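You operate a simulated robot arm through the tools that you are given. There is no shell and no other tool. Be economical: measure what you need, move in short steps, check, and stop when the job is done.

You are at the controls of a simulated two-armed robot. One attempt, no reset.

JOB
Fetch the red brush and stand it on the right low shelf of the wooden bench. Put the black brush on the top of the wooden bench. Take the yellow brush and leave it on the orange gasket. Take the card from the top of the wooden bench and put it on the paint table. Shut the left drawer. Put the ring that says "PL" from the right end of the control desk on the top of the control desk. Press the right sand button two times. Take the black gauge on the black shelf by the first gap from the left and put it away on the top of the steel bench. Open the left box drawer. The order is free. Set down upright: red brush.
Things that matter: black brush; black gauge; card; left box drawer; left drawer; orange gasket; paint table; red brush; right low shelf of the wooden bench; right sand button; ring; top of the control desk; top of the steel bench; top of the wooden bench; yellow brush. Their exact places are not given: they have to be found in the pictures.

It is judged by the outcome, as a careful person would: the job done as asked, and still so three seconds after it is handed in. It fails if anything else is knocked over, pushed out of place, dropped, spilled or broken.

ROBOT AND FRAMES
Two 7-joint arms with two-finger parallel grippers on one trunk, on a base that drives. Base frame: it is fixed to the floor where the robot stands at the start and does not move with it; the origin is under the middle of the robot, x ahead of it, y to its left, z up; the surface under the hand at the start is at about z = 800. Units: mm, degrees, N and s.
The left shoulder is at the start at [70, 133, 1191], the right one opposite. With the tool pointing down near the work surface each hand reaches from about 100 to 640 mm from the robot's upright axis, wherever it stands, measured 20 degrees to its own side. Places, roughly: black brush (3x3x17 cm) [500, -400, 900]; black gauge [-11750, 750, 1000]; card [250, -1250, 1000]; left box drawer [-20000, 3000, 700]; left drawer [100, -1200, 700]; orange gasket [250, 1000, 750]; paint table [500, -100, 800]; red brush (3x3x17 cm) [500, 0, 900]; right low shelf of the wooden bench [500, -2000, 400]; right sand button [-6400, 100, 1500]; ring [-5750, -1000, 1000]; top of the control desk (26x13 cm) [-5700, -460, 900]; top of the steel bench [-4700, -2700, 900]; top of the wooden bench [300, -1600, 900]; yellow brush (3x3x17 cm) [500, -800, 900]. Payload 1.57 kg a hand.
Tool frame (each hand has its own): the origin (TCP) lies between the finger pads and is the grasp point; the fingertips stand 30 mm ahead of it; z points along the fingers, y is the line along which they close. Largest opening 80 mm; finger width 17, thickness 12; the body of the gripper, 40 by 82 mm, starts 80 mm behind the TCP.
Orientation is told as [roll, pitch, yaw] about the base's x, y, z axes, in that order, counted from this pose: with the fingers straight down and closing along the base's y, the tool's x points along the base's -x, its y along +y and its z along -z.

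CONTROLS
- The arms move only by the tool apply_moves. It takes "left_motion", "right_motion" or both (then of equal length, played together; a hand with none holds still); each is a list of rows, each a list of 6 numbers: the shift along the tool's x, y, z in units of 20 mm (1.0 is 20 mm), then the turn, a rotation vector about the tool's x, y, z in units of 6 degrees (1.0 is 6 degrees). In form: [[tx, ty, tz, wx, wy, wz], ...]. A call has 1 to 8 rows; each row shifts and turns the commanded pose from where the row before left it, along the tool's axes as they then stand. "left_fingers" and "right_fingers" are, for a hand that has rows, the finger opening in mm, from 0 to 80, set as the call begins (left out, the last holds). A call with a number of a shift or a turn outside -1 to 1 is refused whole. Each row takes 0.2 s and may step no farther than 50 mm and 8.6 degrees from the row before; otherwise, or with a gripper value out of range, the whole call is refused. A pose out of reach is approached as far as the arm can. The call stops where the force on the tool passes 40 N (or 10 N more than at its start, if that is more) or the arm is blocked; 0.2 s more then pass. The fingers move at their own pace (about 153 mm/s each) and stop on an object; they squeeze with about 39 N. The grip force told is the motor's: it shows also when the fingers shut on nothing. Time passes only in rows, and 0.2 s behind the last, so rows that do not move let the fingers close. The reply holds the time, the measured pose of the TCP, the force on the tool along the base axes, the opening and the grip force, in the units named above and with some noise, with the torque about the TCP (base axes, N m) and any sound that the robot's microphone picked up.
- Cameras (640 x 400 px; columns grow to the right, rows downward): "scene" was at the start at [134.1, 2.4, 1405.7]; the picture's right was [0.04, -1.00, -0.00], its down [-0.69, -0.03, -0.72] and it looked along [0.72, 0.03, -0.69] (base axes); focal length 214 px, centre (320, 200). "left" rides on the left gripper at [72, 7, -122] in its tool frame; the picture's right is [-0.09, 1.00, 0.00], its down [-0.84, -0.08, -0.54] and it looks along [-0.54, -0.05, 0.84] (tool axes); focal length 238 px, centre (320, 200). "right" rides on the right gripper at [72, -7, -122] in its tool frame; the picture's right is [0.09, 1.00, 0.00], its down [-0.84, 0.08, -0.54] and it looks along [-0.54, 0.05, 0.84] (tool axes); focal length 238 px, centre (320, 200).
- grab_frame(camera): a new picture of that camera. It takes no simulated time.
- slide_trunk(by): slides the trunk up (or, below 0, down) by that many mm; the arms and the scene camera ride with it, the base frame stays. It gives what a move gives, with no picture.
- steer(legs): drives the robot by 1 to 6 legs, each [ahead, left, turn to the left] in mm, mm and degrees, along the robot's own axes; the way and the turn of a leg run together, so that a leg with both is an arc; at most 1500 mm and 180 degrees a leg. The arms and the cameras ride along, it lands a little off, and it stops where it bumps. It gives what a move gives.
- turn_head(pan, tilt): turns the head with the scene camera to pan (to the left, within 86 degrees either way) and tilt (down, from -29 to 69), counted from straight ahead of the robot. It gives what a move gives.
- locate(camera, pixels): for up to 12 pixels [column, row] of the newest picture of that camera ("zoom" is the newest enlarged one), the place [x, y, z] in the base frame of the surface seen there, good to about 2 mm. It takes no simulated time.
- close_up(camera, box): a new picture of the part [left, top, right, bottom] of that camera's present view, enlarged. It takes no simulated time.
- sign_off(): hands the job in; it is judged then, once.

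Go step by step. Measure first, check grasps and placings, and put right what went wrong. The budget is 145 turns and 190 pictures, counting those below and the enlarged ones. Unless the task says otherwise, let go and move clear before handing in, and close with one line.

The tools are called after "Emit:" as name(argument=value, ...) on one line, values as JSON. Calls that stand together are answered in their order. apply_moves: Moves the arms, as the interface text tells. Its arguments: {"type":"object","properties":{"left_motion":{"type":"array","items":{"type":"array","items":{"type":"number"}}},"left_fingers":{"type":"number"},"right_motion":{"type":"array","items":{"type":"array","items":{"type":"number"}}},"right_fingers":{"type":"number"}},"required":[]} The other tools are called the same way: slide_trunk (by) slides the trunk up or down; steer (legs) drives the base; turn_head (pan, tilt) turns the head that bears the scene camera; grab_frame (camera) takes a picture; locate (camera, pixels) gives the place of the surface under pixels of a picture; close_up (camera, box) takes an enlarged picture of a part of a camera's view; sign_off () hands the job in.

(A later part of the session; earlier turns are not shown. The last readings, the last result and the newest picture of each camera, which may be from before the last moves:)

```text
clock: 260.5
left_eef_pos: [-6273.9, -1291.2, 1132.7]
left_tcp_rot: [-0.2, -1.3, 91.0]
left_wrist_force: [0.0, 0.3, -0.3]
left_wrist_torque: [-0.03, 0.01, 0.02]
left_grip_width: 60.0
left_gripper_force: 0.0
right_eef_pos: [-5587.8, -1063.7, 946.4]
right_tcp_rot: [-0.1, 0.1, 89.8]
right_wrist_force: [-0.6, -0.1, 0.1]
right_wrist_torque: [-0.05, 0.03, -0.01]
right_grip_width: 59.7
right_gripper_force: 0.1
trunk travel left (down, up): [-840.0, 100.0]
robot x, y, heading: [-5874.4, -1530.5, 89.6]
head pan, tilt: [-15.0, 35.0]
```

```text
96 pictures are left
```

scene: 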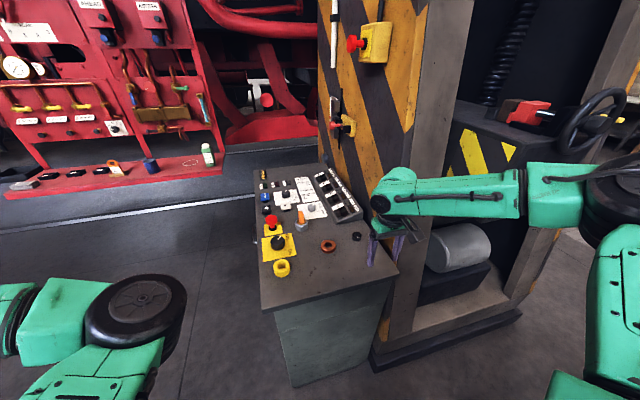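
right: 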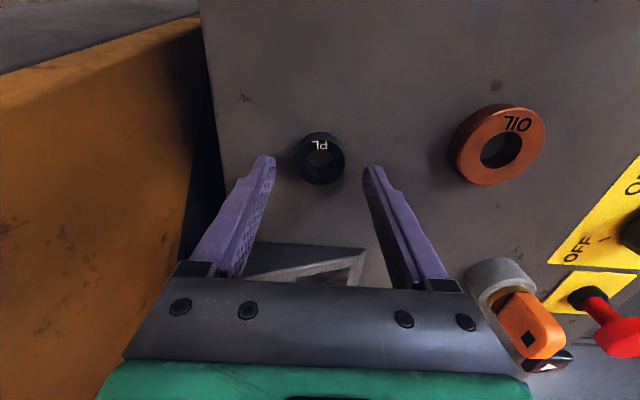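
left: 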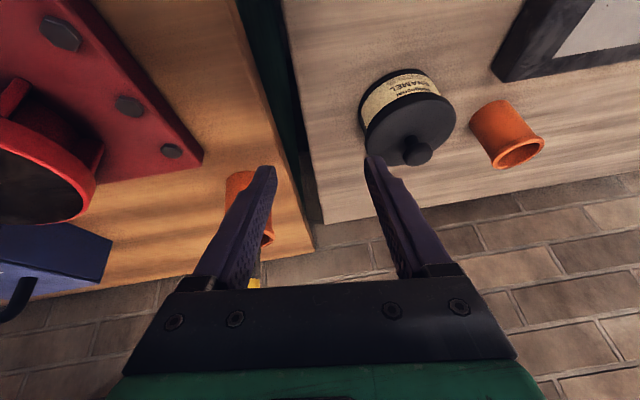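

Emit:
apply_moves(right_motion=[[0.15, 0, 0.35, 0, 0, 0], [0, 0, 0.32, 0, 0, 0]])

Emit:
apply_moves(right_motion=[[0, 0, 0, 0, 0, 0], [0, 0, 0, 0, 0, 0], [0, 0, 0, 0, 0, 0]], right_fingers=0)

Emit:
apply_moves(right_motion=[[0, 0, -1, 0, 0, 0], [0, 0, -1, 0, 0, 0], [0, 0, -1, 0, 0, 0], [0, 0, -1, 0, 0, 0], [0, 0, -1, 0, 0, 0], [0, 0, -1, 0, 0, 0]])

Emit:
grab_frame(camera="right")

```text
clock: 261.1
left_eef_pos: [-6274.3, -1292.2, 1131.8]
left_tcp_rot: [-0.2, -1.2, 91.1]
left_wrist_force: [-0.1, 0.1, -0.3]
left_wrist_torque: [-0.04, 0.01, -0.04]
left_grip_width: 60.0
left_gripper_force: 0.1
right_eef_pos: [-5588.2, -1065.4, 934.4]
right_tcp_rot: [-0.1, 0.1, 89.7]
right_wrist_force: [0.4, -0.2, -0.3]
right_wrist_torque: [0.03, -0.02, -0.03]
right_grip_width: 60.0
right_gripper_force: 0.0
trunk travel left (down, up): [-840.0, 100.0]
robot x, y, heading: [-5875.8, -1528.7, 89.5]
head pan, tilt: [-15.0, 35.0]
```

```text
clock: 261.9
left_eef_pos: [-6273.6, -1291.3, 1131.4]
left_tcp_rot: [-0.2, -1.4, 91.1]
left_wrist_force: [0.4, 0.0, -0.2]
left_wrist_torque: [0.03, -0.02, -0.02]
left_grip_width: 59.8
left_gripper_force: 0.1
right_eef_pos: [-5587.2, -1066.4, 933.8]
right_tcp_rot: [0.0, 0.1, 89.8]
right_wrist_force: [1.1, -0.2, 0.0]
right_wrist_torque: [-0.03, 0.03, 0.0]
right_grip_width: 34.7
right_gripper_force: 39.0
trunk travel left (down, up): [-840.0, 100.0]
robot x, y, heading: [-5873.7, -1530.2, 89.4]
head pan, tilt: [-15.0, 35.0]
```

```text
clock: 263.3
left_eef_pos: [-6275.3, -1291.8, 1132.4]
left_tcp_rot: [-0.2, -1.2, 91.1]
left_wrist_force: [0.6, -0.2, -0.1]
left_wrist_torque: [0.01, 0.01, 0.01]
left_grip_width: 60.0
left_gripper_force: 0.0
right_eef_pos: [-5588.6, -1068.8, 1052.6]
right_tcp_rot: [0.1, 0.1, 89.8]
right_wrist_force: [0.8, 0.5, -0.4]
right_wrist_torque: [0.03, 0.01, -0.02]
right_grip_width: 34.9
right_gripper_force: 39.1
trunk travel left (down, up): [-840.0, 100.0]
robot x, y, heading: [-5873.8, -1528.9, 89.7]
head pan, tilt: [-15.0, 35.0]
```

```text
95 pictures are left
```

right: 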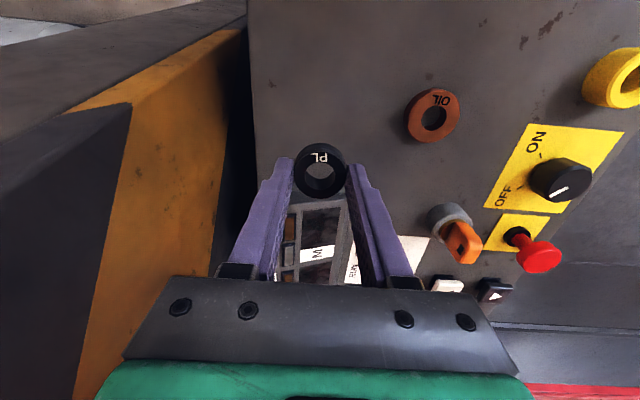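

The ring is held at 35 mm. I'll drive around to the desk's front side and angle in toward the free strip.

Emit:
steer(legs=[[-110, 0, 0], [0, 305, 0.3], [510, 0, 0], [0, 0, -30], [300, 173, 0]])

Emit:
turn_head(pan=-20, tilt=40)

Emit:
grab_frame(camera="scene")

Emit:
turn_head(pan=40, tilt=10)

Emit:
grab_frame(camera="scene")

```text
clock: 269.8
left_eef_pos: [-6496.5, -783.3, 1131.9]
left_tcp_rot: [-0.1, -1.3, 74.6]
left_wrist_force: [0.3, -0.3, -0.2]
left_wrist_torque: [0.06, -0.01, 0.01]
left_grip_width: 60.0
left_gripper_force: 0.0
right_eef_pos: [-5776.3, -761.1, 1052.8]
right_tcp_rot: [0.0, 0.1, 73.4]
right_wrist_force: [0.4, 0.2, -0.7]
right_wrist_torque: [-0.01, 0.02, 0.0]
right_grip_width: 34.5
right_gripper_force: 39.0
trunk travel left (down, up): [-840.0, 100.0]
robot x, y, heading: [-6183.2, -1124.6, 72.7]
head pan, tilt: [-15.0, 35.0]
stopped in leg 4: the robot was blocked; the commanded pose is now the measured one
```

```text
clock: 270.4
left_eef_pos: [-6497.3, -781.7, 1132.7]
left_tcp_rot: [-0.2, -1.3, 74.8]
left_wrist_force: [-0.1, 0.4, -0.2]
left_wrist_torque: [-0.03, 0.01, 0.03]
left_grip_width: 60.0
left_gripper_force: 0.1
right_eef_pos: [-5776.7, -760.6, 1053.3]
right_tcp_rot: [0.0, 0.2, 73.4]
right_wrist_force: [0.2, -0.7, -0.2]
right_wrist_torque: [0.04, 0.0, 0.01]
right_grip_width: 34.4
right_gripper_force: 39.1
trunk travel left (down, up): [-840.0, 100.0]
robot x, y, heading: [-6182.4, -1122.5, 72.9]
head pan, tilt: [-20.0, 40.0]
```

```text
94 pictures are left
```

scene: 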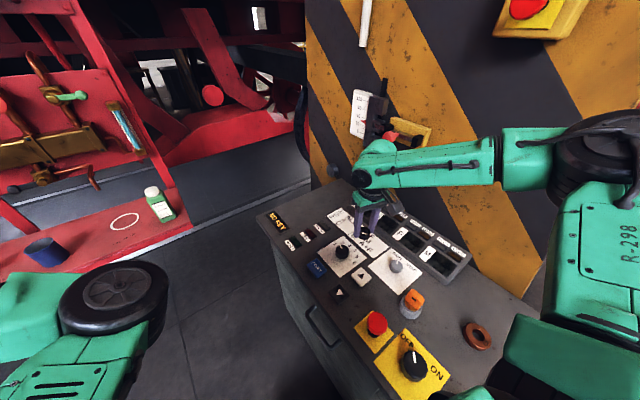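

```text
clock: 271.7
left_eef_pos: [-6498.0, -781.4, 1131.8]
left_tcp_rot: [-0.2, -1.3, 74.7]
left_wrist_force: [-0.4, 0.4, 0.0]
left_wrist_torque: [0.01, 0.01, -0.01]
left_grip_width: 60.0
left_gripper_force: 0.0
right_eef_pos: [-5776.9, -760.1, 1053.4]
right_tcp_rot: [-0.1, 0.0, 73.5]
right_wrist_force: [0.3, 0.3, -0.6]
right_wrist_torque: [0.02, -0.01, 0.0]
right_grip_width: 34.4
right_gripper_force: 38.9
trunk travel left (down, up): [-840.0, 100.0]
robot x, y, heading: [-6182.9, -1124.0, 73.2]
head pan, tilt: [40.0, 10.0]
```

```text
93 pictures are left
```

scene: 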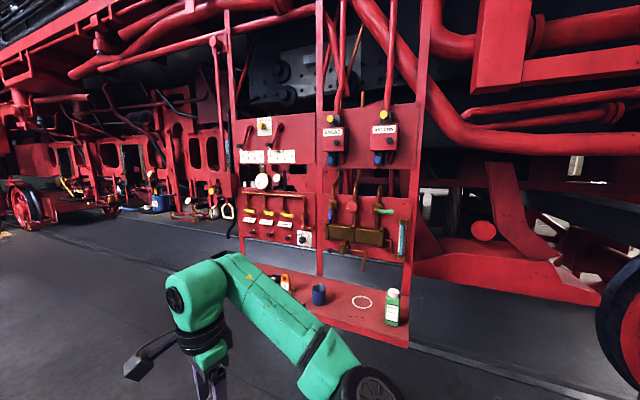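

The turn was blocked close to the desk, probably a base corner. I'll measure the red panel and shelf at left and look for the sand buttons.

Emit:
close_up(camera="scene", box=[225, 90, 425, 215])

Emit:
locate(camera="scene", pixels=[[331, 156], [379, 156], [340, 310], [408, 345], [392, 295], [345, 200], [264, 127], [330, 142], [262, 182], [304, 238], [380, 200], [290, 285]])

```text
3.20 times, centred on (325, 152) of scene
```

zoom: 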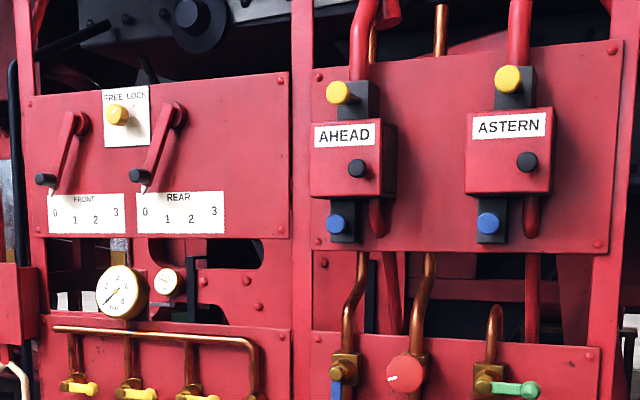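

```text
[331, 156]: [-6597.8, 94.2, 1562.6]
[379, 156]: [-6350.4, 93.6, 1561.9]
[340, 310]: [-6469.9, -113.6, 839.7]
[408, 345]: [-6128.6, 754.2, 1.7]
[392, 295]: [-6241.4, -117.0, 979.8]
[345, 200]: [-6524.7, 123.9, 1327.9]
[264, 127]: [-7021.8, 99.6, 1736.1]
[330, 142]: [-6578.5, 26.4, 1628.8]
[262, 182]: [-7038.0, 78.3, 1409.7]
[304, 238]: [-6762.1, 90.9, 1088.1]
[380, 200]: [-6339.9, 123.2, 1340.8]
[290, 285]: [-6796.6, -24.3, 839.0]
```

The ring's target spot is best reached at heading 45 from about (-6260,-590). I'll step away, turn, and slide along the desk.

Emit:
steer(legs=[[0, 95, 0], [0, 0, -28], [355, 355, 0]])

Emit:
turn_head(pan=-30, tilt=42)

Emit:
grab_frame(camera="scene")

```text
clock: 276.8
left_eef_pos: [-6394.7, -146.2, 1131.6]
left_tcp_rot: [0.0, -1.3, 47.0]
left_wrist_force: [0.0, 0.2, -0.5]
left_wrist_torque: [0.0, -0.01, 0.01]
left_grip_width: 59.8
left_gripper_force: 0.1
right_eef_pos: [-5745.7, -461.5, 1052.6]
right_tcp_rot: [0.0, 0.1, 45.6]
right_wrist_force: [1.2, 0.7, -0.9]
right_wrist_torque: [0.02, 0.01, -0.01]
right_grip_width: 33.9
right_gripper_force: 38.7
trunk travel left (down, up): [-840.0, 100.0]
robot x, y, heading: [-6275.2, -591.9, 45.2]
head pan, tilt: [40.0, 10.0]
```

```text
clock: 278.2
left_eef_pos: [-6394.3, -144.2, 1131.8]
left_tcp_rot: [-0.2, -1.3, 46.9]
left_wrist_force: [0.9, -0.5, 0.4]
left_wrist_torque: [0.01, 0.01, -0.01]
left_grip_width: 60.0
left_gripper_force: 0.0
right_eef_pos: [-5746.3, -460.1, 1052.9]
right_tcp_rot: [-0.1, 0.1, 45.6]
right_wrist_force: [-0.2, 0.1, -0.3]
right_wrist_torque: [0.0, -0.01, 0.01]
right_grip_width: 33.9
right_gripper_force: 38.8
trunk travel left (down, up): [-840.0, 100.0]
robot x, y, heading: [-6274.6, -596.1, 45.6]
head pan, tilt: [-30.0, 42.0]
```

```text
91 pictures are left
```

scene: 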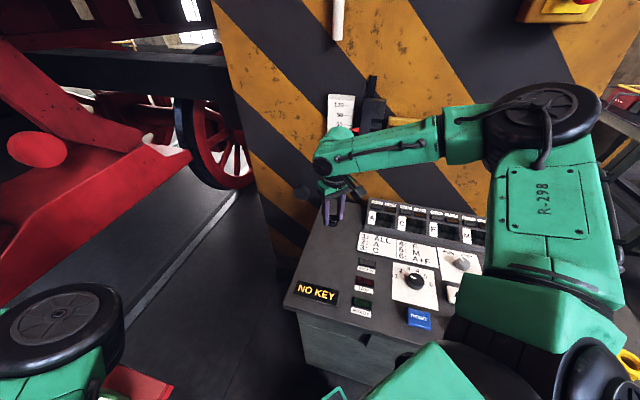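

Emit:
locate(camera="scene", pixels=[[340, 255], [318, 240], [350, 240], [358, 235], [360, 255], [310, 265], [330, 280], [370, 235], [300, 285], [350, 215], [372, 268]])

Emit:
close_up(camera="scene", box=[270, 170, 450, 320])

Emit:
grab_frame(camera="right")

```text
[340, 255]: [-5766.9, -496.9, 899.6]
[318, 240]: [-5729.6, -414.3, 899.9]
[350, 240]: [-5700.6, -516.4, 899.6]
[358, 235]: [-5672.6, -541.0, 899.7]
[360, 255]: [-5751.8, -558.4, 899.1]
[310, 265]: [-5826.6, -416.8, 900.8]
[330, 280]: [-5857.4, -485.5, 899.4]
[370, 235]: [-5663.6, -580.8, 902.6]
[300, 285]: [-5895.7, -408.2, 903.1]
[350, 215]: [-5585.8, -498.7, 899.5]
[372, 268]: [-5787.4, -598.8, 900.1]
```

```text
2.67 times, centred on (360, 245) of scene
```

zoom: 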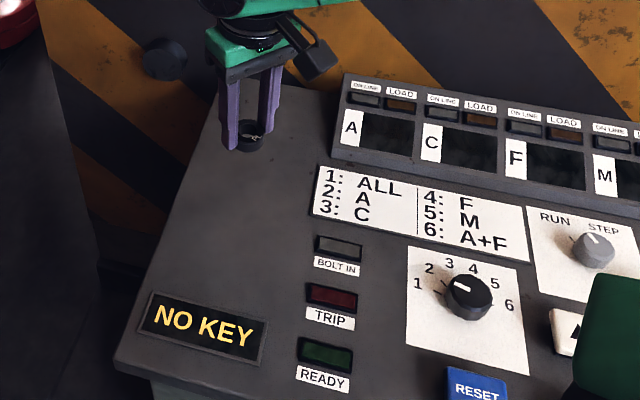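

```text
89 pictures are left
```

right: 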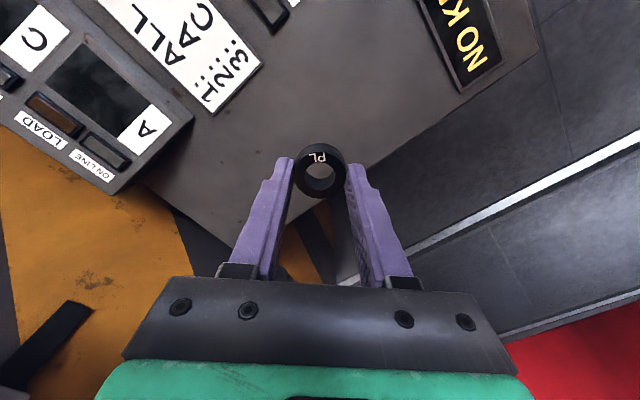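

The free strip is x -5830 to -5570, y -400 to -530. I'll move to (-5700,-462) and lower the ring.

Emit:
apply_moves(right_motion=[[-0.77, -0.85, 0, 0, 0, 0], [-0.77, -0.85, 0, 0, 0, 0], [0, 0, 1, 0, 0, 0], [0, 0, 1, 0, 0, 0], [0, 0, 1, 0, 0, 0], [0, 0, 1, 0, 0, 0], [0, 0, 1, 0, 0, 0], [0, 0, 0.7, 0, 0, 0]])

Emit:
apply_moves(right_motion=[[0, 0, 0.15, 0, 0, 0]])

Emit:
close_up(camera="scene", box=[270, 150, 450, 300])

```text
clock: 280.0
left_eef_pos: [-6394.2, -143.9, 1131.2]
left_tcp_rot: [-0.2, -1.3, 46.9]
left_wrist_force: [0.7, -0.5, -0.1]
left_wrist_torque: [0.03, -0.01, 0.02]
left_grip_width: 60.0
left_gripper_force: 0.1
right_eef_pos: [-5698.9, -462.8, 939.1]
right_tcp_rot: [-0.1, 0.2, 45.6]
right_wrist_force: [-0.5, -0.3, -0.1]
right_wrist_torque: [-0.01, -0.01, 0.04]
right_grip_width: 33.9
right_gripper_force: 39.3
trunk travel left (down, up): [-840.0, 100.0]
robot x, y, heading: [-6277.3, -592.0, 45.2]
head pan, tilt: [-30.0, 42.0]
```

```text
clock: 280.4
left_eef_pos: [-6395.2, -144.2, 1131.7]
left_tcp_rot: [-0.2, -1.2, 46.8]
left_wrist_force: [0.6, -0.4, 0.0]
left_wrist_torque: [-0.01, 0.02, 0.01]
left_grip_width: 59.9
left_gripper_force: 0.1
right_eef_pos: [-5700.2, -462.6, 937.6]
right_tcp_rot: [-0.1, 0.0, 45.6]
right_wrist_force: [0.2, -0.5, -0.1]
right_wrist_torque: [0.02, 0.0, 0.02]
right_grip_width: 34.0
right_gripper_force: 39.0
trunk travel left (down, up): [-840.0, 100.0]
robot x, y, heading: [-6273.9, -594.9, 45.2]
head pan, tilt: [-30.0, 42.0]
```

```text
2.67 times, centred on (360, 225) of scene
```

zoom: 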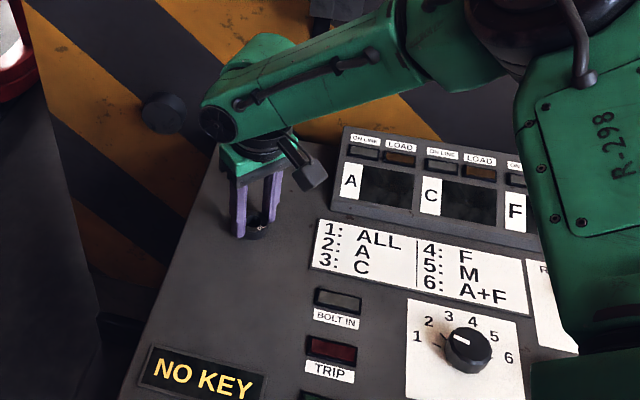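

Emit:
apply_moves(right_motion=[[0, 0, 0.13, 0, 0, 0]])

Emit:
apply_moves(right_motion=[[0, 0, 0.08, 0, 0, 0]])

Emit:
apply_moves(right_motion=[[0, 0, 0, 0, 0, 0], [0, 0, 0, 0, 0, 0], [0, 0, -1, 0, 0, 0], [0, 0, -1, 0, 0, 0], [0, 0, -1, 0, 0, 0], [0, 0, -1, 0, 0, 0], [0, 0, -1, 0, 0, 0], [0, 0, -1, 0, 0, 0]], right_fingers=60)

Emit:
grab_frame(camera="right")

```text
clock: 280.8
left_eef_pos: [-6394.9, -144.3, 1131.9]
left_tcp_rot: [-0.1, -1.3, 46.9]
left_wrist_force: [0.3, -0.1, 0.3]
left_wrist_torque: [0.01, -0.01, 0.0]
left_grip_width: 60.0
left_gripper_force: 0.0
right_eef_pos: [-5699.9, -462.3, 934.3]
right_tcp_rot: [-0.1, 0.0, 45.6]
right_wrist_force: [0.1, -1.0, 3.3]
right_wrist_torque: [-0.07, 0.02, -0.02]
right_grip_width: 34.2
right_gripper_force: 39.2
trunk travel left (down, up): [-840.0, 100.0]
robot x, y, heading: [-6276.8, -594.4, 45.3]
head pan, tilt: [-30.0, 42.0]
```

```text
clock: 281.2
left_eef_pos: [-6396.6, -144.1, 1132.2]
left_tcp_rot: [-0.2, -1.3, 46.9]
left_wrist_force: [-0.4, 0.2, 0.3]
left_wrist_torque: [0.01, 0.01, 0.03]
left_grip_width: 60.5
left_gripper_force: 0.1
right_eef_pos: [-5700.0, -463.1, 934.0]
right_tcp_rot: [-0.1, -0.2, 45.5]
right_wrist_force: [3.4, -1.8, 14.9]
right_wrist_torque: [-0.17, 0.0, -0.01]
right_grip_width: 34.0
right_gripper_force: 38.7
trunk travel left (down, up): [-840.0, 100.0]
robot x, y, heading: [-6279.9, -593.1, 45.4]
head pan, tilt: [-30.0, 42.0]
```

```text
clock: 283.0
left_eef_pos: [-6395.5, -144.4, 1131.1]
left_tcp_rot: [-0.2, -1.3, 46.8]
left_wrist_force: [-0.4, -0.7, 0.2]
left_wrist_torque: [0.0, 0.02, -0.01]
left_grip_width: 59.9
left_gripper_force: 0.0
right_eef_pos: [-5701.6, -463.5, 1053.0]
right_tcp_rot: [-0.1, 0.0, 45.7]
right_wrist_force: [-0.2, -0.3, 0.2]
right_wrist_torque: [-0.03, 0.0, 0.0]
right_grip_width: 60.1
right_gripper_force: 0.1
trunk travel left (down, up): [-840.0, 100.0]
robot x, y, heading: [-6273.2, -593.8, 45.2]
head pan, tilt: [-30.0, 42.0]
```

```text
87 pictures are left
```

right: 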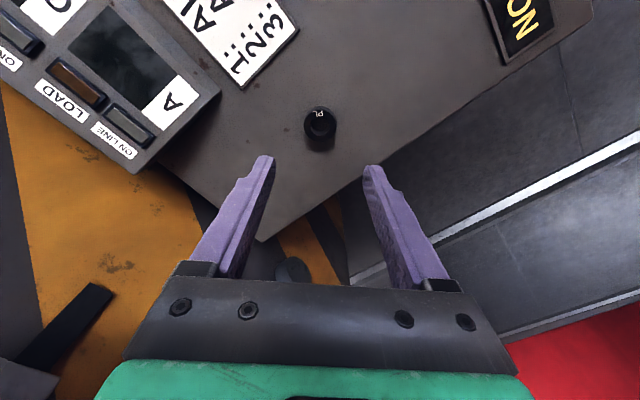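

The ring sits on the free strip. I'll back off, face the red panel and look for the sand buttons.

Emit:
steer(legs=[[-300, -280, 0], [0, 40, 45], [0, 100, 0]])

Emit:
turn_head(pan=0, tilt=-5)

Emit:
grab_frame(camera="scene")

Emit:
close_up(camera="scene", box=[180, 60, 460, 260])

```text
clock: 288.4
left_eef_pos: [-6819.3, -756.9, 1133.7]
left_tcp_rot: [0.1, -1.4, 91.8]
left_wrist_force: [0.8, 0.3, -0.5]
left_wrist_torque: [0.02, 0.01, -0.01]
left_grip_width: 60.0
left_gripper_force: 0.1
right_eef_pos: [-6103.8, -491.5, 1051.1]
right_tcp_rot: [0.1, 0.2, 90.5]
right_wrist_force: [0.0, 0.3, 0.9]
right_wrist_torque: [0.0, 0.0, -0.01]
right_grip_width: 59.9
right_gripper_force: 0.0
trunk travel left (down, up): [-840.0, 100.0]
robot x, y, heading: [-6420.5, -986.7, 90.0]
head pan, tilt: [-30.0, 42.0]
```

```text
clock: 289.5
left_eef_pos: [-6822.1, -755.7, 1132.6]
left_tcp_rot: [-0.2, -1.3, 91.9]
left_wrist_force: [0.7, 0.3, 0.1]
left_wrist_torque: [0.01, 0.0, 0.01]
left_grip_width: 60.1
left_gripper_force: 0.1
right_eef_pos: [-6105.7, -491.7, 1051.5]
right_tcp_rot: [0.0, 0.1, 90.3]
right_wrist_force: [0.0, -1.0, -0.1]
right_wrist_torque: [0.02, 0.01, 0.02]
right_grip_width: 60.0
right_gripper_force: 0.1
trunk travel left (down, up): [-840.0, 100.0]
robot x, y, heading: [-6419.8, -988.3, 90.2]
head pan, tilt: [0.0, -5.0]
```

```text
86 pictures are left
```

scene: 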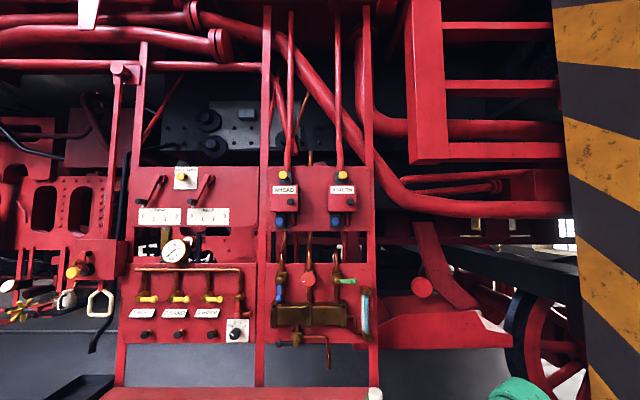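

```text
2.00 times, centred on (320, 160) of scene
```

zoom: 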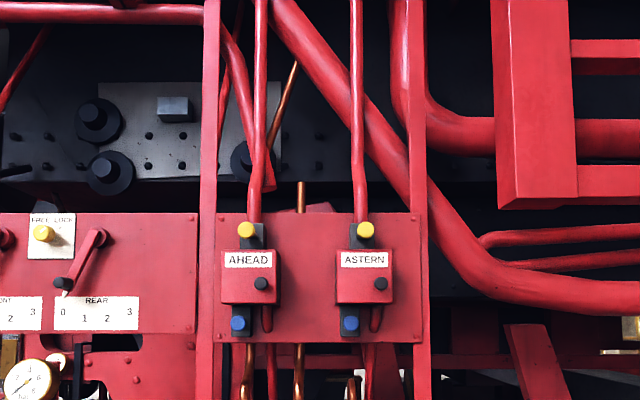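

Emit:
close_up(camera="scene", box=[265, 160, 365, 235])

Emit:
close_up(camera="scene", box=[120, 270, 260, 350])

Emit:
locate(camera="scene", pixels=[[342, 175], [350, 201], [344, 220], [283, 175], [290, 201], [280, 220], [180, 334], [147, 334], [211, 334], [236, 330], [335, 205]])

```text
5.33 times, centred on (315, 198) of scene
```

zoom: 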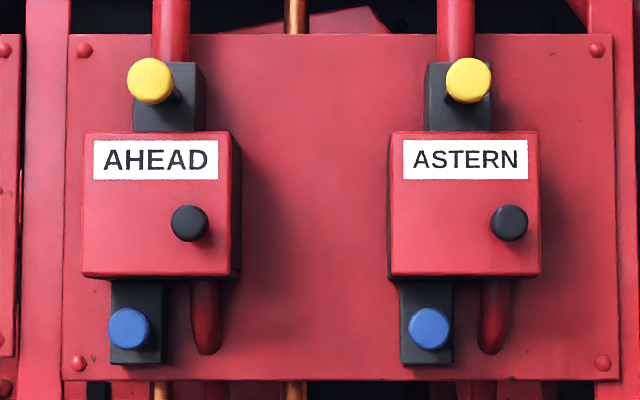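

```text
4.57 times, centred on (190, 310) of scene
```

zoom: 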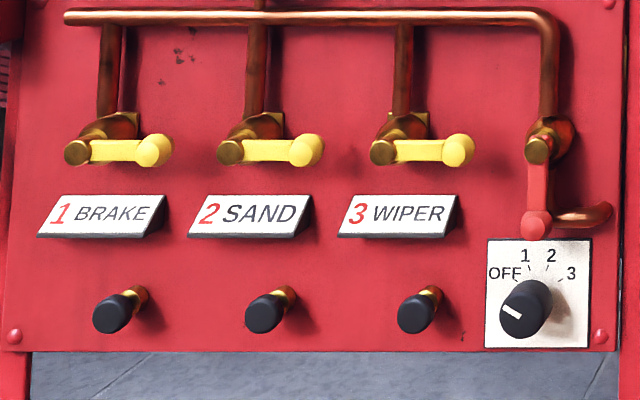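

```text
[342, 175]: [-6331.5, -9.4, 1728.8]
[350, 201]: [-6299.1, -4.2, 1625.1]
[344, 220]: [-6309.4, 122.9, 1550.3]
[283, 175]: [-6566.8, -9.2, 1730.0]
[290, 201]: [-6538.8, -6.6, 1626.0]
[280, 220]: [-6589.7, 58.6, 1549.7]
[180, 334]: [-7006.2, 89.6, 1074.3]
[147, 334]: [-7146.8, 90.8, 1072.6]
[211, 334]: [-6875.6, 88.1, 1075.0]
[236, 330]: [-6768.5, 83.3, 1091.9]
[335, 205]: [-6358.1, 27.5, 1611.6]
```

The lower panel's SAND is a lever. The ASTERN station has yellow, black and blue buttons without visible text. I'll look closer, and at the red shelf for labels.

Emit:
turn_head(pan=5, tilt=28)

Emit:
grab_frame(camera="scene")

Emit:
slide_trunk(by=100)

Emit:
steer(legs=[[250, 0, 0]])

Emit:
turn_head(pan=0, tilt=-5)

Emit:
close_up(camera="scene", box=[260, 150, 400, 250])

```text
clock: 290.5
left_eef_pos: [-6822.8, -755.5, 1132.4]
left_tcp_rot: [-0.2, -1.4, 91.9]
left_wrist_force: [0.3, -0.1, -0.5]
left_wrist_torque: [-0.01, 0.01, 0.02]
left_grip_width: 60.1
left_gripper_force: 0.0
right_eef_pos: [-6106.7, -490.2, 1052.9]
right_tcp_rot: [-0.1, 0.1, 90.6]
right_wrist_force: [0.0, 0.7, -0.6]
right_wrist_torque: [0.02, 0.0, 0.02]
right_grip_width: 60.0
right_gripper_force: 0.1
trunk travel left (down, up): [-840.0, 100.0]
robot x, y, heading: [-6422.4, -992.4, 90.5]
head pan, tilt: [5.0, 28.0]
```

```text
82 pictures are left
```

scene: 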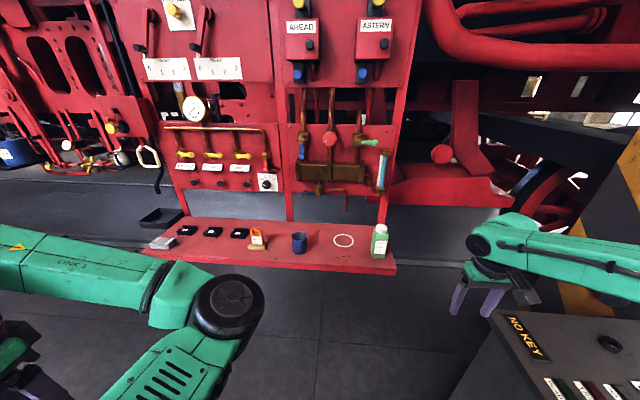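

```text
clock: 291.8
left_eef_pos: [-6824.3, -755.2, 1231.8]
left_tcp_rot: [-0.2, -1.4, 91.9]
left_wrist_force: [0.0, 0.3, 0.1]
left_wrist_torque: [0.04, -0.01, 0.0]
left_grip_width: 59.8
left_gripper_force: 0.0
right_eef_pos: [-6107.2, -492.5, 1152.3]
right_tcp_rot: [-0.1, 0.1, 90.4]
right_wrist_force: [0.3, -0.5, 0.6]
right_wrist_torque: [0.03, 0.01, 0.04]
right_grip_width: 60.0
right_gripper_force: 0.0
trunk travel left (down, up): [-940.0, 0.0]
robot x, y, heading: [-6422.9, -993.8, 90.1]
head pan, tilt: [5.0, 28.0]
```

```text
clock: 293.7
left_eef_pos: [-6824.9, -507.6, 1232.3]
left_tcp_rot: [-0.3, -1.5, 91.9]
left_wrist_force: [-1.1, 0.0, 0.5]
left_wrist_torque: [0.01, 0.01, -0.03]
left_grip_width: 60.1
left_gripper_force: 0.1
right_eef_pos: [-6107.1, -244.0, 1153.3]
right_tcp_rot: [-0.1, 0.1, 90.6]
right_wrist_force: [-0.1, 0.0, 0.1]
right_wrist_torque: [0.06, 0.0, 0.02]
right_grip_width: 60.2
right_gripper_force: 0.1
trunk travel left (down, up): [-940.0, 0.0]
robot x, y, heading: [-6425.8, -737.2, 90.2]
head pan, tilt: [5.0, 28.0]
```

```text
clock: 294.6
left_eef_pos: [-6823.8, -504.3, 1232.1]
left_tcp_rot: [-0.1, -1.1, 91.8]
left_wrist_force: [0.4, 0.0, -0.9]
left_wrist_torque: [-0.02, 0.0, 0.01]
left_grip_width: 60.1
left_gripper_force: 0.1
right_eef_pos: [-6107.9, -239.3, 1151.9]
right_tcp_rot: [-0.2, 0.2, 90.5]
right_wrist_force: [0.0, 1.3, 0.0]
right_wrist_torque: [-0.02, 0.02, -0.02]
right_grip_width: 60.1
right_gripper_force: 0.0
trunk travel left (down, up): [-940.0, 0.0]
robot x, y, heading: [-6421.3, -740.0, 90.0]
head pan, tilt: [0.0, -5.0]
```

```text
4.00 times, centred on (330, 200) of scene
```

zoom: 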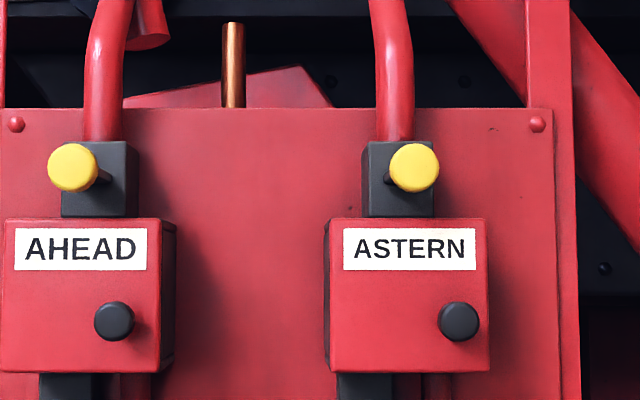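

The blue button under ASTERN is at about x -6355, y 55, z 1545. It is the only one fitting the stated place (-6400,100,1500), with its left twin under AHEAD. I'll measure it closely.

Emit:
turn_head(pan=5, tilt=0)

Emit:
close_up(camera="scene", box=[270, 190, 410, 290])

Emit:
grab_frame(camera="scene")

```text
clock: 295.3
left_eef_pos: [-6824.3, -504.2, 1231.5]
left_tcp_rot: [-0.3, -1.3, 91.8]
left_wrist_force: [0.4, 0.3, -0.4]
left_wrist_torque: [0.04, -0.01, -0.02]
left_grip_width: 60.2
left_gripper_force: 0.0
right_eef_pos: [-6107.6, -241.0, 1151.2]
right_tcp_rot: [-0.1, 0.0, 90.4]
right_wrist_force: [-0.3, 0.4, -0.4]
right_wrist_torque: [-0.01, 0.0, -0.01]
right_grip_width: 60.2
right_gripper_force: 0.0
trunk travel left (down, up): [-940.0, 0.0]
robot x, y, heading: [-6421.9, -737.4, 90.1]
head pan, tilt: [5.0, 0.0]
```

```text
4.00 times, centred on (340, 240) of scene
```

zoom: 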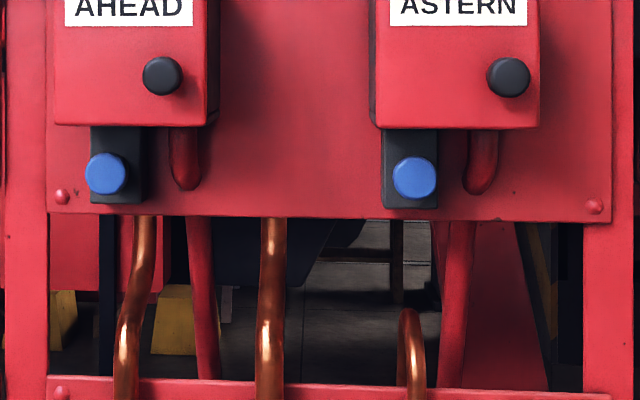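

```text
79 pictures are left
```

scene: 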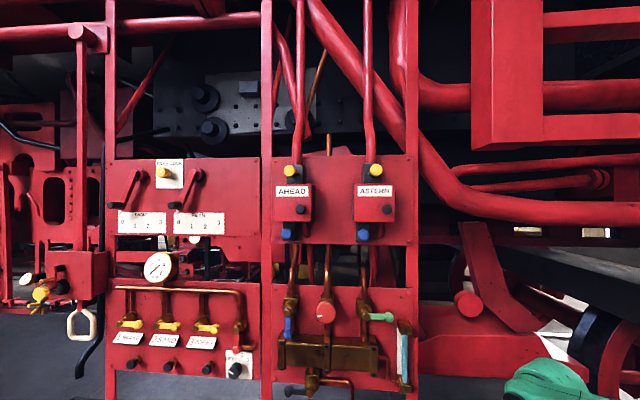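

Emit:
locate(camera="zoom", pixels=[[414, 178], [400, 178], [428, 178], [414, 162], [414, 195], [388, 195], [434, 200], [508, 78], [520, 118], [482, 185]])

Emit:
close_up(camera="scene", box=[345, 150, 405, 250])

```text
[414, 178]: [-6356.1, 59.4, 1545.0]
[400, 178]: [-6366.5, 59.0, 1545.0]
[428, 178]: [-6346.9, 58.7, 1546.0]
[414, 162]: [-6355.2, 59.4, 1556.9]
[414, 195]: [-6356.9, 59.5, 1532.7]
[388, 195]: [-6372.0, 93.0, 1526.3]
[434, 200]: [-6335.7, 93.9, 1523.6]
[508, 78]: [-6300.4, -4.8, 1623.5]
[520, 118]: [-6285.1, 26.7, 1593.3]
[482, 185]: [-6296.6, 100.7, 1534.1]
```

```text
4.00 times, centred on (375, 200) of scene
```

zoom: 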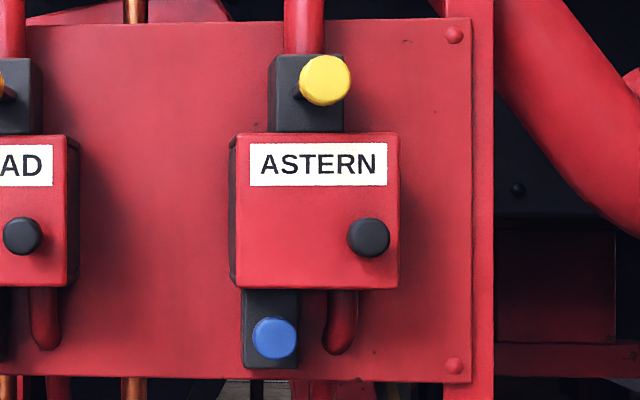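

The blue button's face is at (-6356,59,1545), about 28 mm across. I'll shift so the right hand lines up, and turn that hand to point forward.

Emit:
steer(legs=[[-150, 0, 0], [0, 228, 0]])

Emit:
apply_moves(right_motion=[[0, 0, 0, 0, -1, 0], [0, 0, 0, 0, -1, 0], [0, 0, 0, 0, -1, 0], [0, 0, 0, 0, -1, 0], [0, 0, 0, 0, -1, 0], [0, 0, 0, 0, -1, 0], [0, 0, 0, 0, -1, 0], [0, 0, 0, 0, -1, 0]], right_fingers=0)

Emit:
apply_moves(right_motion=[[0, 0, 0, 0, -1, 0], [0, 0, 0, 0, -1, 0], [0, 0, 0, 0, -1, 0], [0, 0, 0, 0, -1, 0], [0, 0, 0, 0, -1, 0], [0, 0, 0, 0, -1, 0], [0, 0, 0, 0, -1, 0]])

Emit:
apply_moves(right_motion=[[-1, 0, 0, 0, 0, 0], [-1, 0, 0, 0, 0, 0], [-1, 0, 0, 0, 0, 0], [-1, 0, 0, 0, 0, 0], [-1, 0, 0, 0, 0, 0], [-1, 0, 0, 0, 0, 0], [-1, 0, 0, 0, 0, 0], [-1, 0, 0, 0, 0, 0]])

Emit:
apply_moves(right_motion=[[-1, 0, 0, 0, 0, 0], [-1, 0, 0, 0, 0, 0], [-1, 0, 0, 0, 0, 0], [-1, 0, 0, 0, 0, 0], [-1, 0, 0, 0, 0, 0], [-1, 0, 0, 0, 0, 0], [-1, 0, 0, 0, 0, 0], [-1, 0, 0, 0, 0, 0]])

```text
clock: 298.0
left_eef_pos: [-7046.8, -656.2, 1233.2]
left_tcp_rot: [0.0, -1.3, 91.8]
left_wrist_force: [0.6, -0.4, -0.2]
left_wrist_torque: [-0.02, 0.04, -0.01]
left_grip_width: 59.9
left_gripper_force: 0.0
right_eef_pos: [-6328.8, -393.9, 1151.4]
right_tcp_rot: [0.0, 0.2, 90.4]
right_wrist_force: [-0.2, -0.1, 0.0]
right_wrist_torque: [0.0, 0.0, 0.04]
right_grip_width: 60.1
right_gripper_force: 0.1
trunk travel left (down, up): [-940.0, 0.0]
robot x, y, heading: [-6649.3, -892.2, 90.2]
head pan, tilt: [5.0, 0.0]
```

```text
clock: 299.8
left_eef_pos: [-7050.2, -659.4, 1231.8]
left_tcp_rot: [-0.3, -1.3, 91.8]
left_wrist_force: [-0.6, -0.3, -0.1]
left_wrist_torque: [0.0, 0.03, 0.0]
left_grip_width: 59.9
left_gripper_force: 0.1
right_eef_pos: [-6334.4, -394.9, 1152.6]
right_tcp_rot: [0.0, -48.1, 90.5]
right_wrist_force: [-0.1, -0.1, 0.1]
right_wrist_torque: [-0.01, 0.0, -0.01]
right_grip_width: 0.0
right_gripper_force: 21.3
trunk travel left (down, up): [-940.0, 0.0]
robot x, y, heading: [-6649.9, -894.7, 90.1]
head pan, tilt: [5.0, 0.0]
```

```text
clock: 301.4
left_eef_pos: [-7051.7, -655.4, 1231.1]
left_tcp_rot: [-0.1, -1.3, 91.8]
left_wrist_force: [0.0, 0.3, -0.1]
left_wrist_torque: [0.0, 0.01, 0.01]
left_grip_width: 60.0
left_gripper_force: 0.0
right_eef_pos: [-6334.8, -394.0, 1152.3]
right_tcp_rot: [-78.6, -89.8, 169.0]
right_wrist_force: [0.7, -0.2, 0.4]
right_wrist_torque: [-0.01, 0.05, -0.03]
right_grip_width: 0.1
right_gripper_force: 21.7
trunk travel left (down, up): [-940.0, 0.0]
robot x, y, heading: [-6648.1, -887.2, 90.3]
head pan, tilt: [5.0, 0.0]
```

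```text
clock: 303.2
left_eef_pos: [-7051.1, -658.0, 1231.2]
left_tcp_rot: [-0.1, -1.3, 91.8]
left_wrist_force: [-0.1, -0.6, -0.3]
left_wrist_torque: [-0.03, -0.03, 0.01]
left_grip_width: 60.1
left_gripper_force: 0.0
right_eef_pos: [-6333.9, -394.3, 1312.2]
right_tcp_rot: [-18.5, -89.9, 108.9]
right_wrist_force: [0.2, 0.7, 0.4]
right_wrist_torque: [0.01, 0.0, 0.02]
right_grip_width: 0.2
right_gripper_force: 21.4
trunk travel left (down, up): [-940.0, 0.0]
robot x, y, heading: [-6651.3, -891.9, 90.3]
head pan, tilt: [5.0, 0.0]
```

```text
clock: 305.0
left_eef_pos: [-7051.5, -657.0, 1231.7]
left_tcp_rot: [-0.2, -1.4, 91.8]
left_wrist_force: [0.5, 0.0, 0.1]
left_wrist_torque: [-0.01, -0.01, 0.01]
left_grip_width: 60.0
left_gripper_force: 0.0
right_eef_pos: [-6335.1, -393.5, 1473.6]
right_tcp_rot: [-25.4, -89.7, 115.9]
right_wrist_force: [-0.8, 0.3, 0.5]
right_wrist_torque: [0.0, -0.03, 0.04]
right_grip_width: 0.1
right_gripper_force: 21.4
trunk travel left (down, up): [-940.0, 0.0]
robot x, y, heading: [-6647.4, -888.7, 90.3]
head pan, tilt: [5.0, 0.0]
```

Emit:
apply_moves(right_motion=[[-0.9, 0.26, 0, 0, 0, 0], [-0.9, 0.26, 0, 0, 0, 0], [-0.9, 0.26, 0, 0, 0, 0], [-0.87, 0.27, 0, 0, 0, 0]])

Emit:
steer(legs=[[330, 0, 0]])

Emit:
turn_head(pan=-35, tilt=-8)

Emit:
grab_frame(camera="scene")

Emit:
grab_frame(camera="right")

```text
clock: 306.0
left_eef_pos: [-7049.9, -657.7, 1231.7]
left_tcp_rot: [-0.2, -1.3, 91.8]
left_wrist_force: [-0.6, 0.1, -0.3]
left_wrist_torque: [0.01, 0.03, -0.01]
left_grip_width: 60.0
left_gripper_force: 0.1
right_eef_pos: [-6356.9, -391.8, 1545.0]
right_tcp_rot: [-30.1, -89.8, 120.5]
right_wrist_force: [-0.3, 0.4, 0.8]
right_wrist_torque: [0.02, 0.0, 0.03]
right_grip_width: 0.1
right_gripper_force: 22.0
trunk travel left (down, up): [-940.0, 0.0]
robot x, y, heading: [-6648.8, -893.6, 90.3]
head pan, tilt: [5.0, 0.0]
```

```text
clock: 308.2
left_eef_pos: [-7051.2, -326.7, 1232.4]
left_tcp_rot: [-0.3, -1.4, 91.8]
left_wrist_force: [0.7, -0.1, 0.0]
left_wrist_torque: [0.05, 0.03, 0.01]
left_grip_width: 60.0
left_gripper_force: 0.0
right_eef_pos: [-6356.4, -64.9, 1545.5]
right_tcp_rot: [-104.1, -89.9, -165.6]
right_wrist_force: [0.9, -0.6, -0.1]
right_wrist_torque: [-0.01, 0.0, 0.05]
right_grip_width: 0.0
right_gripper_force: 21.3
trunk travel left (down, up): [-940.0, 0.0]
robot x, y, heading: [-6647.7, -559.7, 90.2]
head pan, tilt: [5.0, 0.0]
```

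```text
clock: 309.3
left_eef_pos: [-7051.2, -325.3, 1231.8]
left_tcp_rot: [-0.3, -1.1, 91.7]
left_wrist_force: [-0.3, 0.0, -0.5]
left_wrist_torque: [-0.01, 0.0, -0.04]
left_grip_width: 60.1
left_gripper_force: 0.1
right_eef_pos: [-6356.5, -60.0, 1544.0]
right_tcp_rot: [-35.3, -89.8, 125.6]
right_wrist_force: [0.4, 1.5, -0.6]
right_wrist_torque: [-0.02, 0.0, 0.02]
right_grip_width: 0.1
right_gripper_force: 20.7
trunk travel left (down, up): [-940.0, 0.0]
robot x, y, heading: [-6649.1, -561.9, 90.4]
head pan, tilt: [-35.0, -8.0]
```

```text
77 pictures are left
```

scene: 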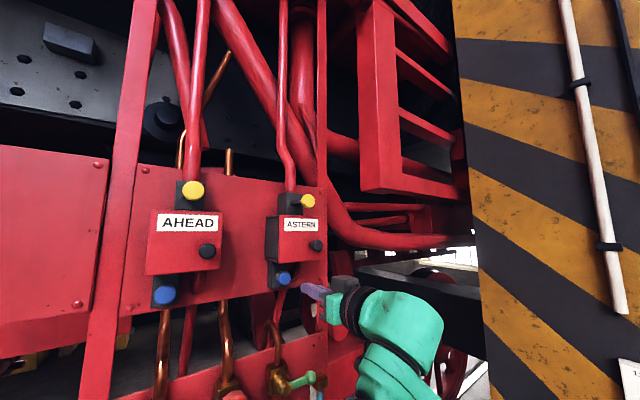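

```text
76 pictures are left
```

right: 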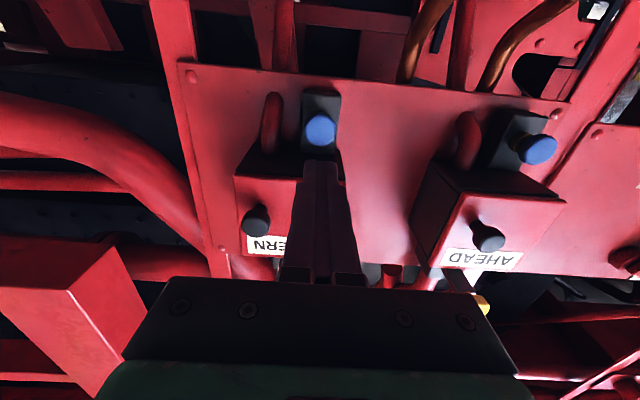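

Emit:
locate(camera="right", pixels=[[320, 128], [310, 128], [331, 130], [320, 140]])

Emit:
apply_moves(right_motion=[[0, 0, 0.9, 0, 0, 0], [0, 0, 0.9, 0, 0, 0], [0, 0, 0.9, 0, 0, 0], [0, 0, 0.9, 0, 0, 0]])

Emit:
grab_frame(camera="right")

```text
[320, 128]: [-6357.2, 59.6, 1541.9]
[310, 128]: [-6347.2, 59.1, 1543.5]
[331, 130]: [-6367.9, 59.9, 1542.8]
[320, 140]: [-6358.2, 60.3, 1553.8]
```

```text
clock: 310.3
left_eef_pos: [-7052.3, -323.8, 1232.5]
left_tcp_rot: [-0.2, -1.3, 91.7]
left_wrist_force: [-0.7, 0.7, 0.4]
left_wrist_torque: [0.01, 0.04, 0.0]
left_grip_width: 60.2
left_gripper_force: 0.0
right_eef_pos: [-6356.7, 12.0, 1544.6]
right_tcp_rot: [-43.7, -89.9, 134.1]
right_wrist_force: [0.1, 0.3, -0.1]
right_wrist_torque: [0.0, -0.02, 0.01]
right_grip_width: 0.2
right_gripper_force: 21.2
trunk travel left (down, up): [-940.0, 0.0]
robot x, y, heading: [-6647.9, -559.0, 89.8]
head pan, tilt: [-35.0, -8.0]
```

```text
75 pictures are left
```

right: 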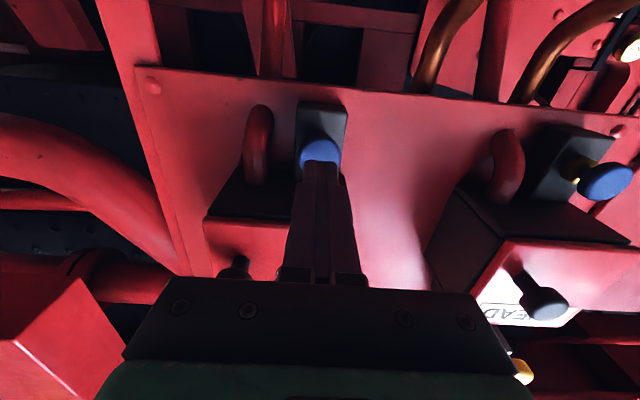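

The fingertips are centered on the button with a 17 mm gap. I'll press slowly, listening for a click.

Emit:
apply_moves(right_motion=[[0, 0, 0.4, 0, 0, 0], [0, 0, 0.4, 0, 0, 0], [0, 0, 0.2, 0, 0, 0]])

Emit:
apply_moves(right_motion=[[0, 0, 0.2, 0, 0, 0]])

```text
clock: 311.1
left_eef_pos: [-7052.0, -324.9, 1233.2]
left_tcp_rot: [-0.2, -1.3, 91.6]
left_wrist_force: [-0.2, -0.1, 0.1]
left_wrist_torque: [0.02, 0.0, 0.0]
left_grip_width: 59.9
left_gripper_force: 0.0
right_eef_pos: [-6356.9, 30.4, 1545.4]
right_tcp_rot: [-60.8, -89.8, 151.0]
right_wrist_force: [-1.0, -1.0, -0.6]
right_wrist_torque: [-0.01, 0.02, 0.0]
right_grip_width: 0.0
right_gripper_force: 21.5
trunk travel left (down, up): [-940.0, 0.0]
robot x, y, heading: [-6651.3, -560.4, 90.1]
head pan, tilt: [-35.0, -8.0]
```

```text
clock: 311.5
left_eef_pos: [-7051.7, -325.8, 1232.1]
left_tcp_rot: [-0.2, -1.4, 91.7]
left_wrist_force: [-0.2, 0.1, 0.3]
left_wrist_torque: [0.05, 0.03, -0.02]
left_grip_width: 60.1
left_gripper_force: 0.1
right_eef_pos: [-6356.8, 33.7, 1543.2]
right_tcp_rot: [-82.7, -89.9, 173.2]
right_wrist_force: [0.5, -2.8, -0.2]
right_wrist_torque: [0.0, 0.04, 0.0]
right_grip_width: 0.0
right_gripper_force: 21.0
trunk travel left (down, up): [-940.0, 0.0]
robot x, y, heading: [-6650.5, -560.1, 90.1]
head pan, tilt: [-35.0, -8.0]
```

Emit:
apply_moves(right_motion=[[0, 0, 0.1, 0, 0, 0], [0, 0, 0.1, 0, 0, 0]])

Emit:
apply_moves(right_motion=[[0, 0, 0.1, 0, 0, 0], [0, 0, 0.1, 0, 0, 0]])

```text
clock: 312.1
left_eef_pos: [-7051.0, -326.7, 1232.8]
left_tcp_rot: [-0.2, -1.3, 91.7]
left_wrist_force: [-0.4, -0.7, 0.6]
left_wrist_torque: [-0.04, -0.04, 0.01]
left_grip_width: 60.2
left_gripper_force: 0.1
right_eef_pos: [-6356.6, 37.3, 1544.4]
right_tcp_rot: [-72.6, -89.9, 163.0]
right_wrist_force: [-0.2, -4.5, -1.2]
right_wrist_torque: [0.0, -0.05, 0.02]
right_grip_width: 0.1
right_gripper_force: 21.6
trunk travel left (down, up): [-940.0, 0.0]
robot x, y, heading: [-6653.1, -559.5, 90.2]
head pan, tilt: [-35.0, -8.0]
heard: click
```

```text
clock: 312.7
left_eef_pos: [-7052.2, -325.8, 1232.2]
left_tcp_rot: [-0.1, -1.4, 91.8]
left_wrist_force: [-0.3, 0.4, 0.1]
left_wrist_torque: [-0.01, 0.01, 0.0]
left_grip_width: 60.1
left_gripper_force: 0.1
right_eef_pos: [-6356.5, 39.5, 1544.8]
right_tcp_rot: [-105.7, -90.0, -164.1]
right_wrist_force: [-0.7, -7.2, -2.3]
right_wrist_torque: [-0.08, 0.03, 0.07]
right_grip_width: 0.0
right_gripper_force: 21.3
trunk travel left (down, up): [-940.0, 0.0]
robot x, y, heading: [-6652.2, -559.3, 90.0]
head pan, tilt: [-35.0, -8.0]
```

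Click heard, one press. I'll release fully by 24 mm, then press again the same way.

Emit:
apply_moves(right_motion=[[0, 0, -0.6, 0, 0, 0], [0, 0, -0.6, 0, 0, 0], [0, 0, 0, 0, 0, 0]])

Emit:
apply_moves(right_motion=[[0, 0, 0.6, 0, 0, 0], [0, 0, 0.4, 0, 0, 0]])

Emit:
apply_moves(right_motion=[[0, 0, 0.1, 0, 0, 0], [0, 0, 0.1, 0, 0, 0]])

```text
clock: 313.5
left_eef_pos: [-7050.9, -324.2, 1232.4]
left_tcp_rot: [-0.2, -1.3, 91.7]
left_wrist_force: [-0.4, -0.4, -0.7]
left_wrist_torque: [0.02, 0.01, 0.01]
left_grip_width: 60.0
left_gripper_force: 0.1
right_eef_pos: [-6355.6, 18.5, 1545.5]
right_tcp_rot: [-46.3, -90.0, 136.6]
right_wrist_force: [0.2, 0.3, -0.2]
right_wrist_torque: [-0.04, 0.0, 0.01]
right_grip_width: 0.2
right_gripper_force: 21.0
trunk travel left (down, up): [-940.0, 0.0]
robot x, y, heading: [-6651.5, -558.9, 90.2]
head pan, tilt: [-35.0, -8.0]
```

```text
clock: 314.1
left_eef_pos: [-7051.0, -326.1, 1233.5]
left_tcp_rot: [-0.3, -1.4, 91.7]
left_wrist_force: [-0.1, 0.2, -0.3]
left_wrist_torque: [-0.01, 0.04, -0.03]
left_grip_width: 60.4
left_gripper_force: 0.1
right_eef_pos: [-6355.2, 36.7, 1546.5]
right_tcp_rot: [-85.0, -89.9, 175.4]
right_wrist_force: [-1.0, -4.5, -2.1]
right_wrist_torque: [-0.09, 0.02, 0.01]
right_grip_width: 0.0
right_gripper_force: 21.2
trunk travel left (down, up): [-940.0, 0.0]
robot x, y, heading: [-6647.5, -559.5, 90.2]
head pan, tilt: [-35.0, -8.0]
heard: click
```

```text
clock: 314.7
left_eef_pos: [-7050.0, -326.9, 1232.2]
left_tcp_rot: [-0.2, -1.4, 91.7]
left_wrist_force: [-0.6, -0.3, -0.6]
left_wrist_torque: [0.0, -0.01, -0.02]
left_grip_width: 60.0
left_gripper_force: 0.1
right_eef_pos: [-6356.8, 38.8, 1546.2]
right_tcp_rot: [-98.1, -89.9, -171.6]
right_wrist_force: [-0.4, -6.9, -1.8]
right_wrist_torque: [-0.06, -0.03, 0.0]
right_grip_width: 0.1
right_gripper_force: 21.5
trunk travel left (down, up): [-940.0, 0.0]
robot x, y, heading: [-6654.8, -556.1, 90.6]
head pan, tilt: [-35.0, -8.0]
```

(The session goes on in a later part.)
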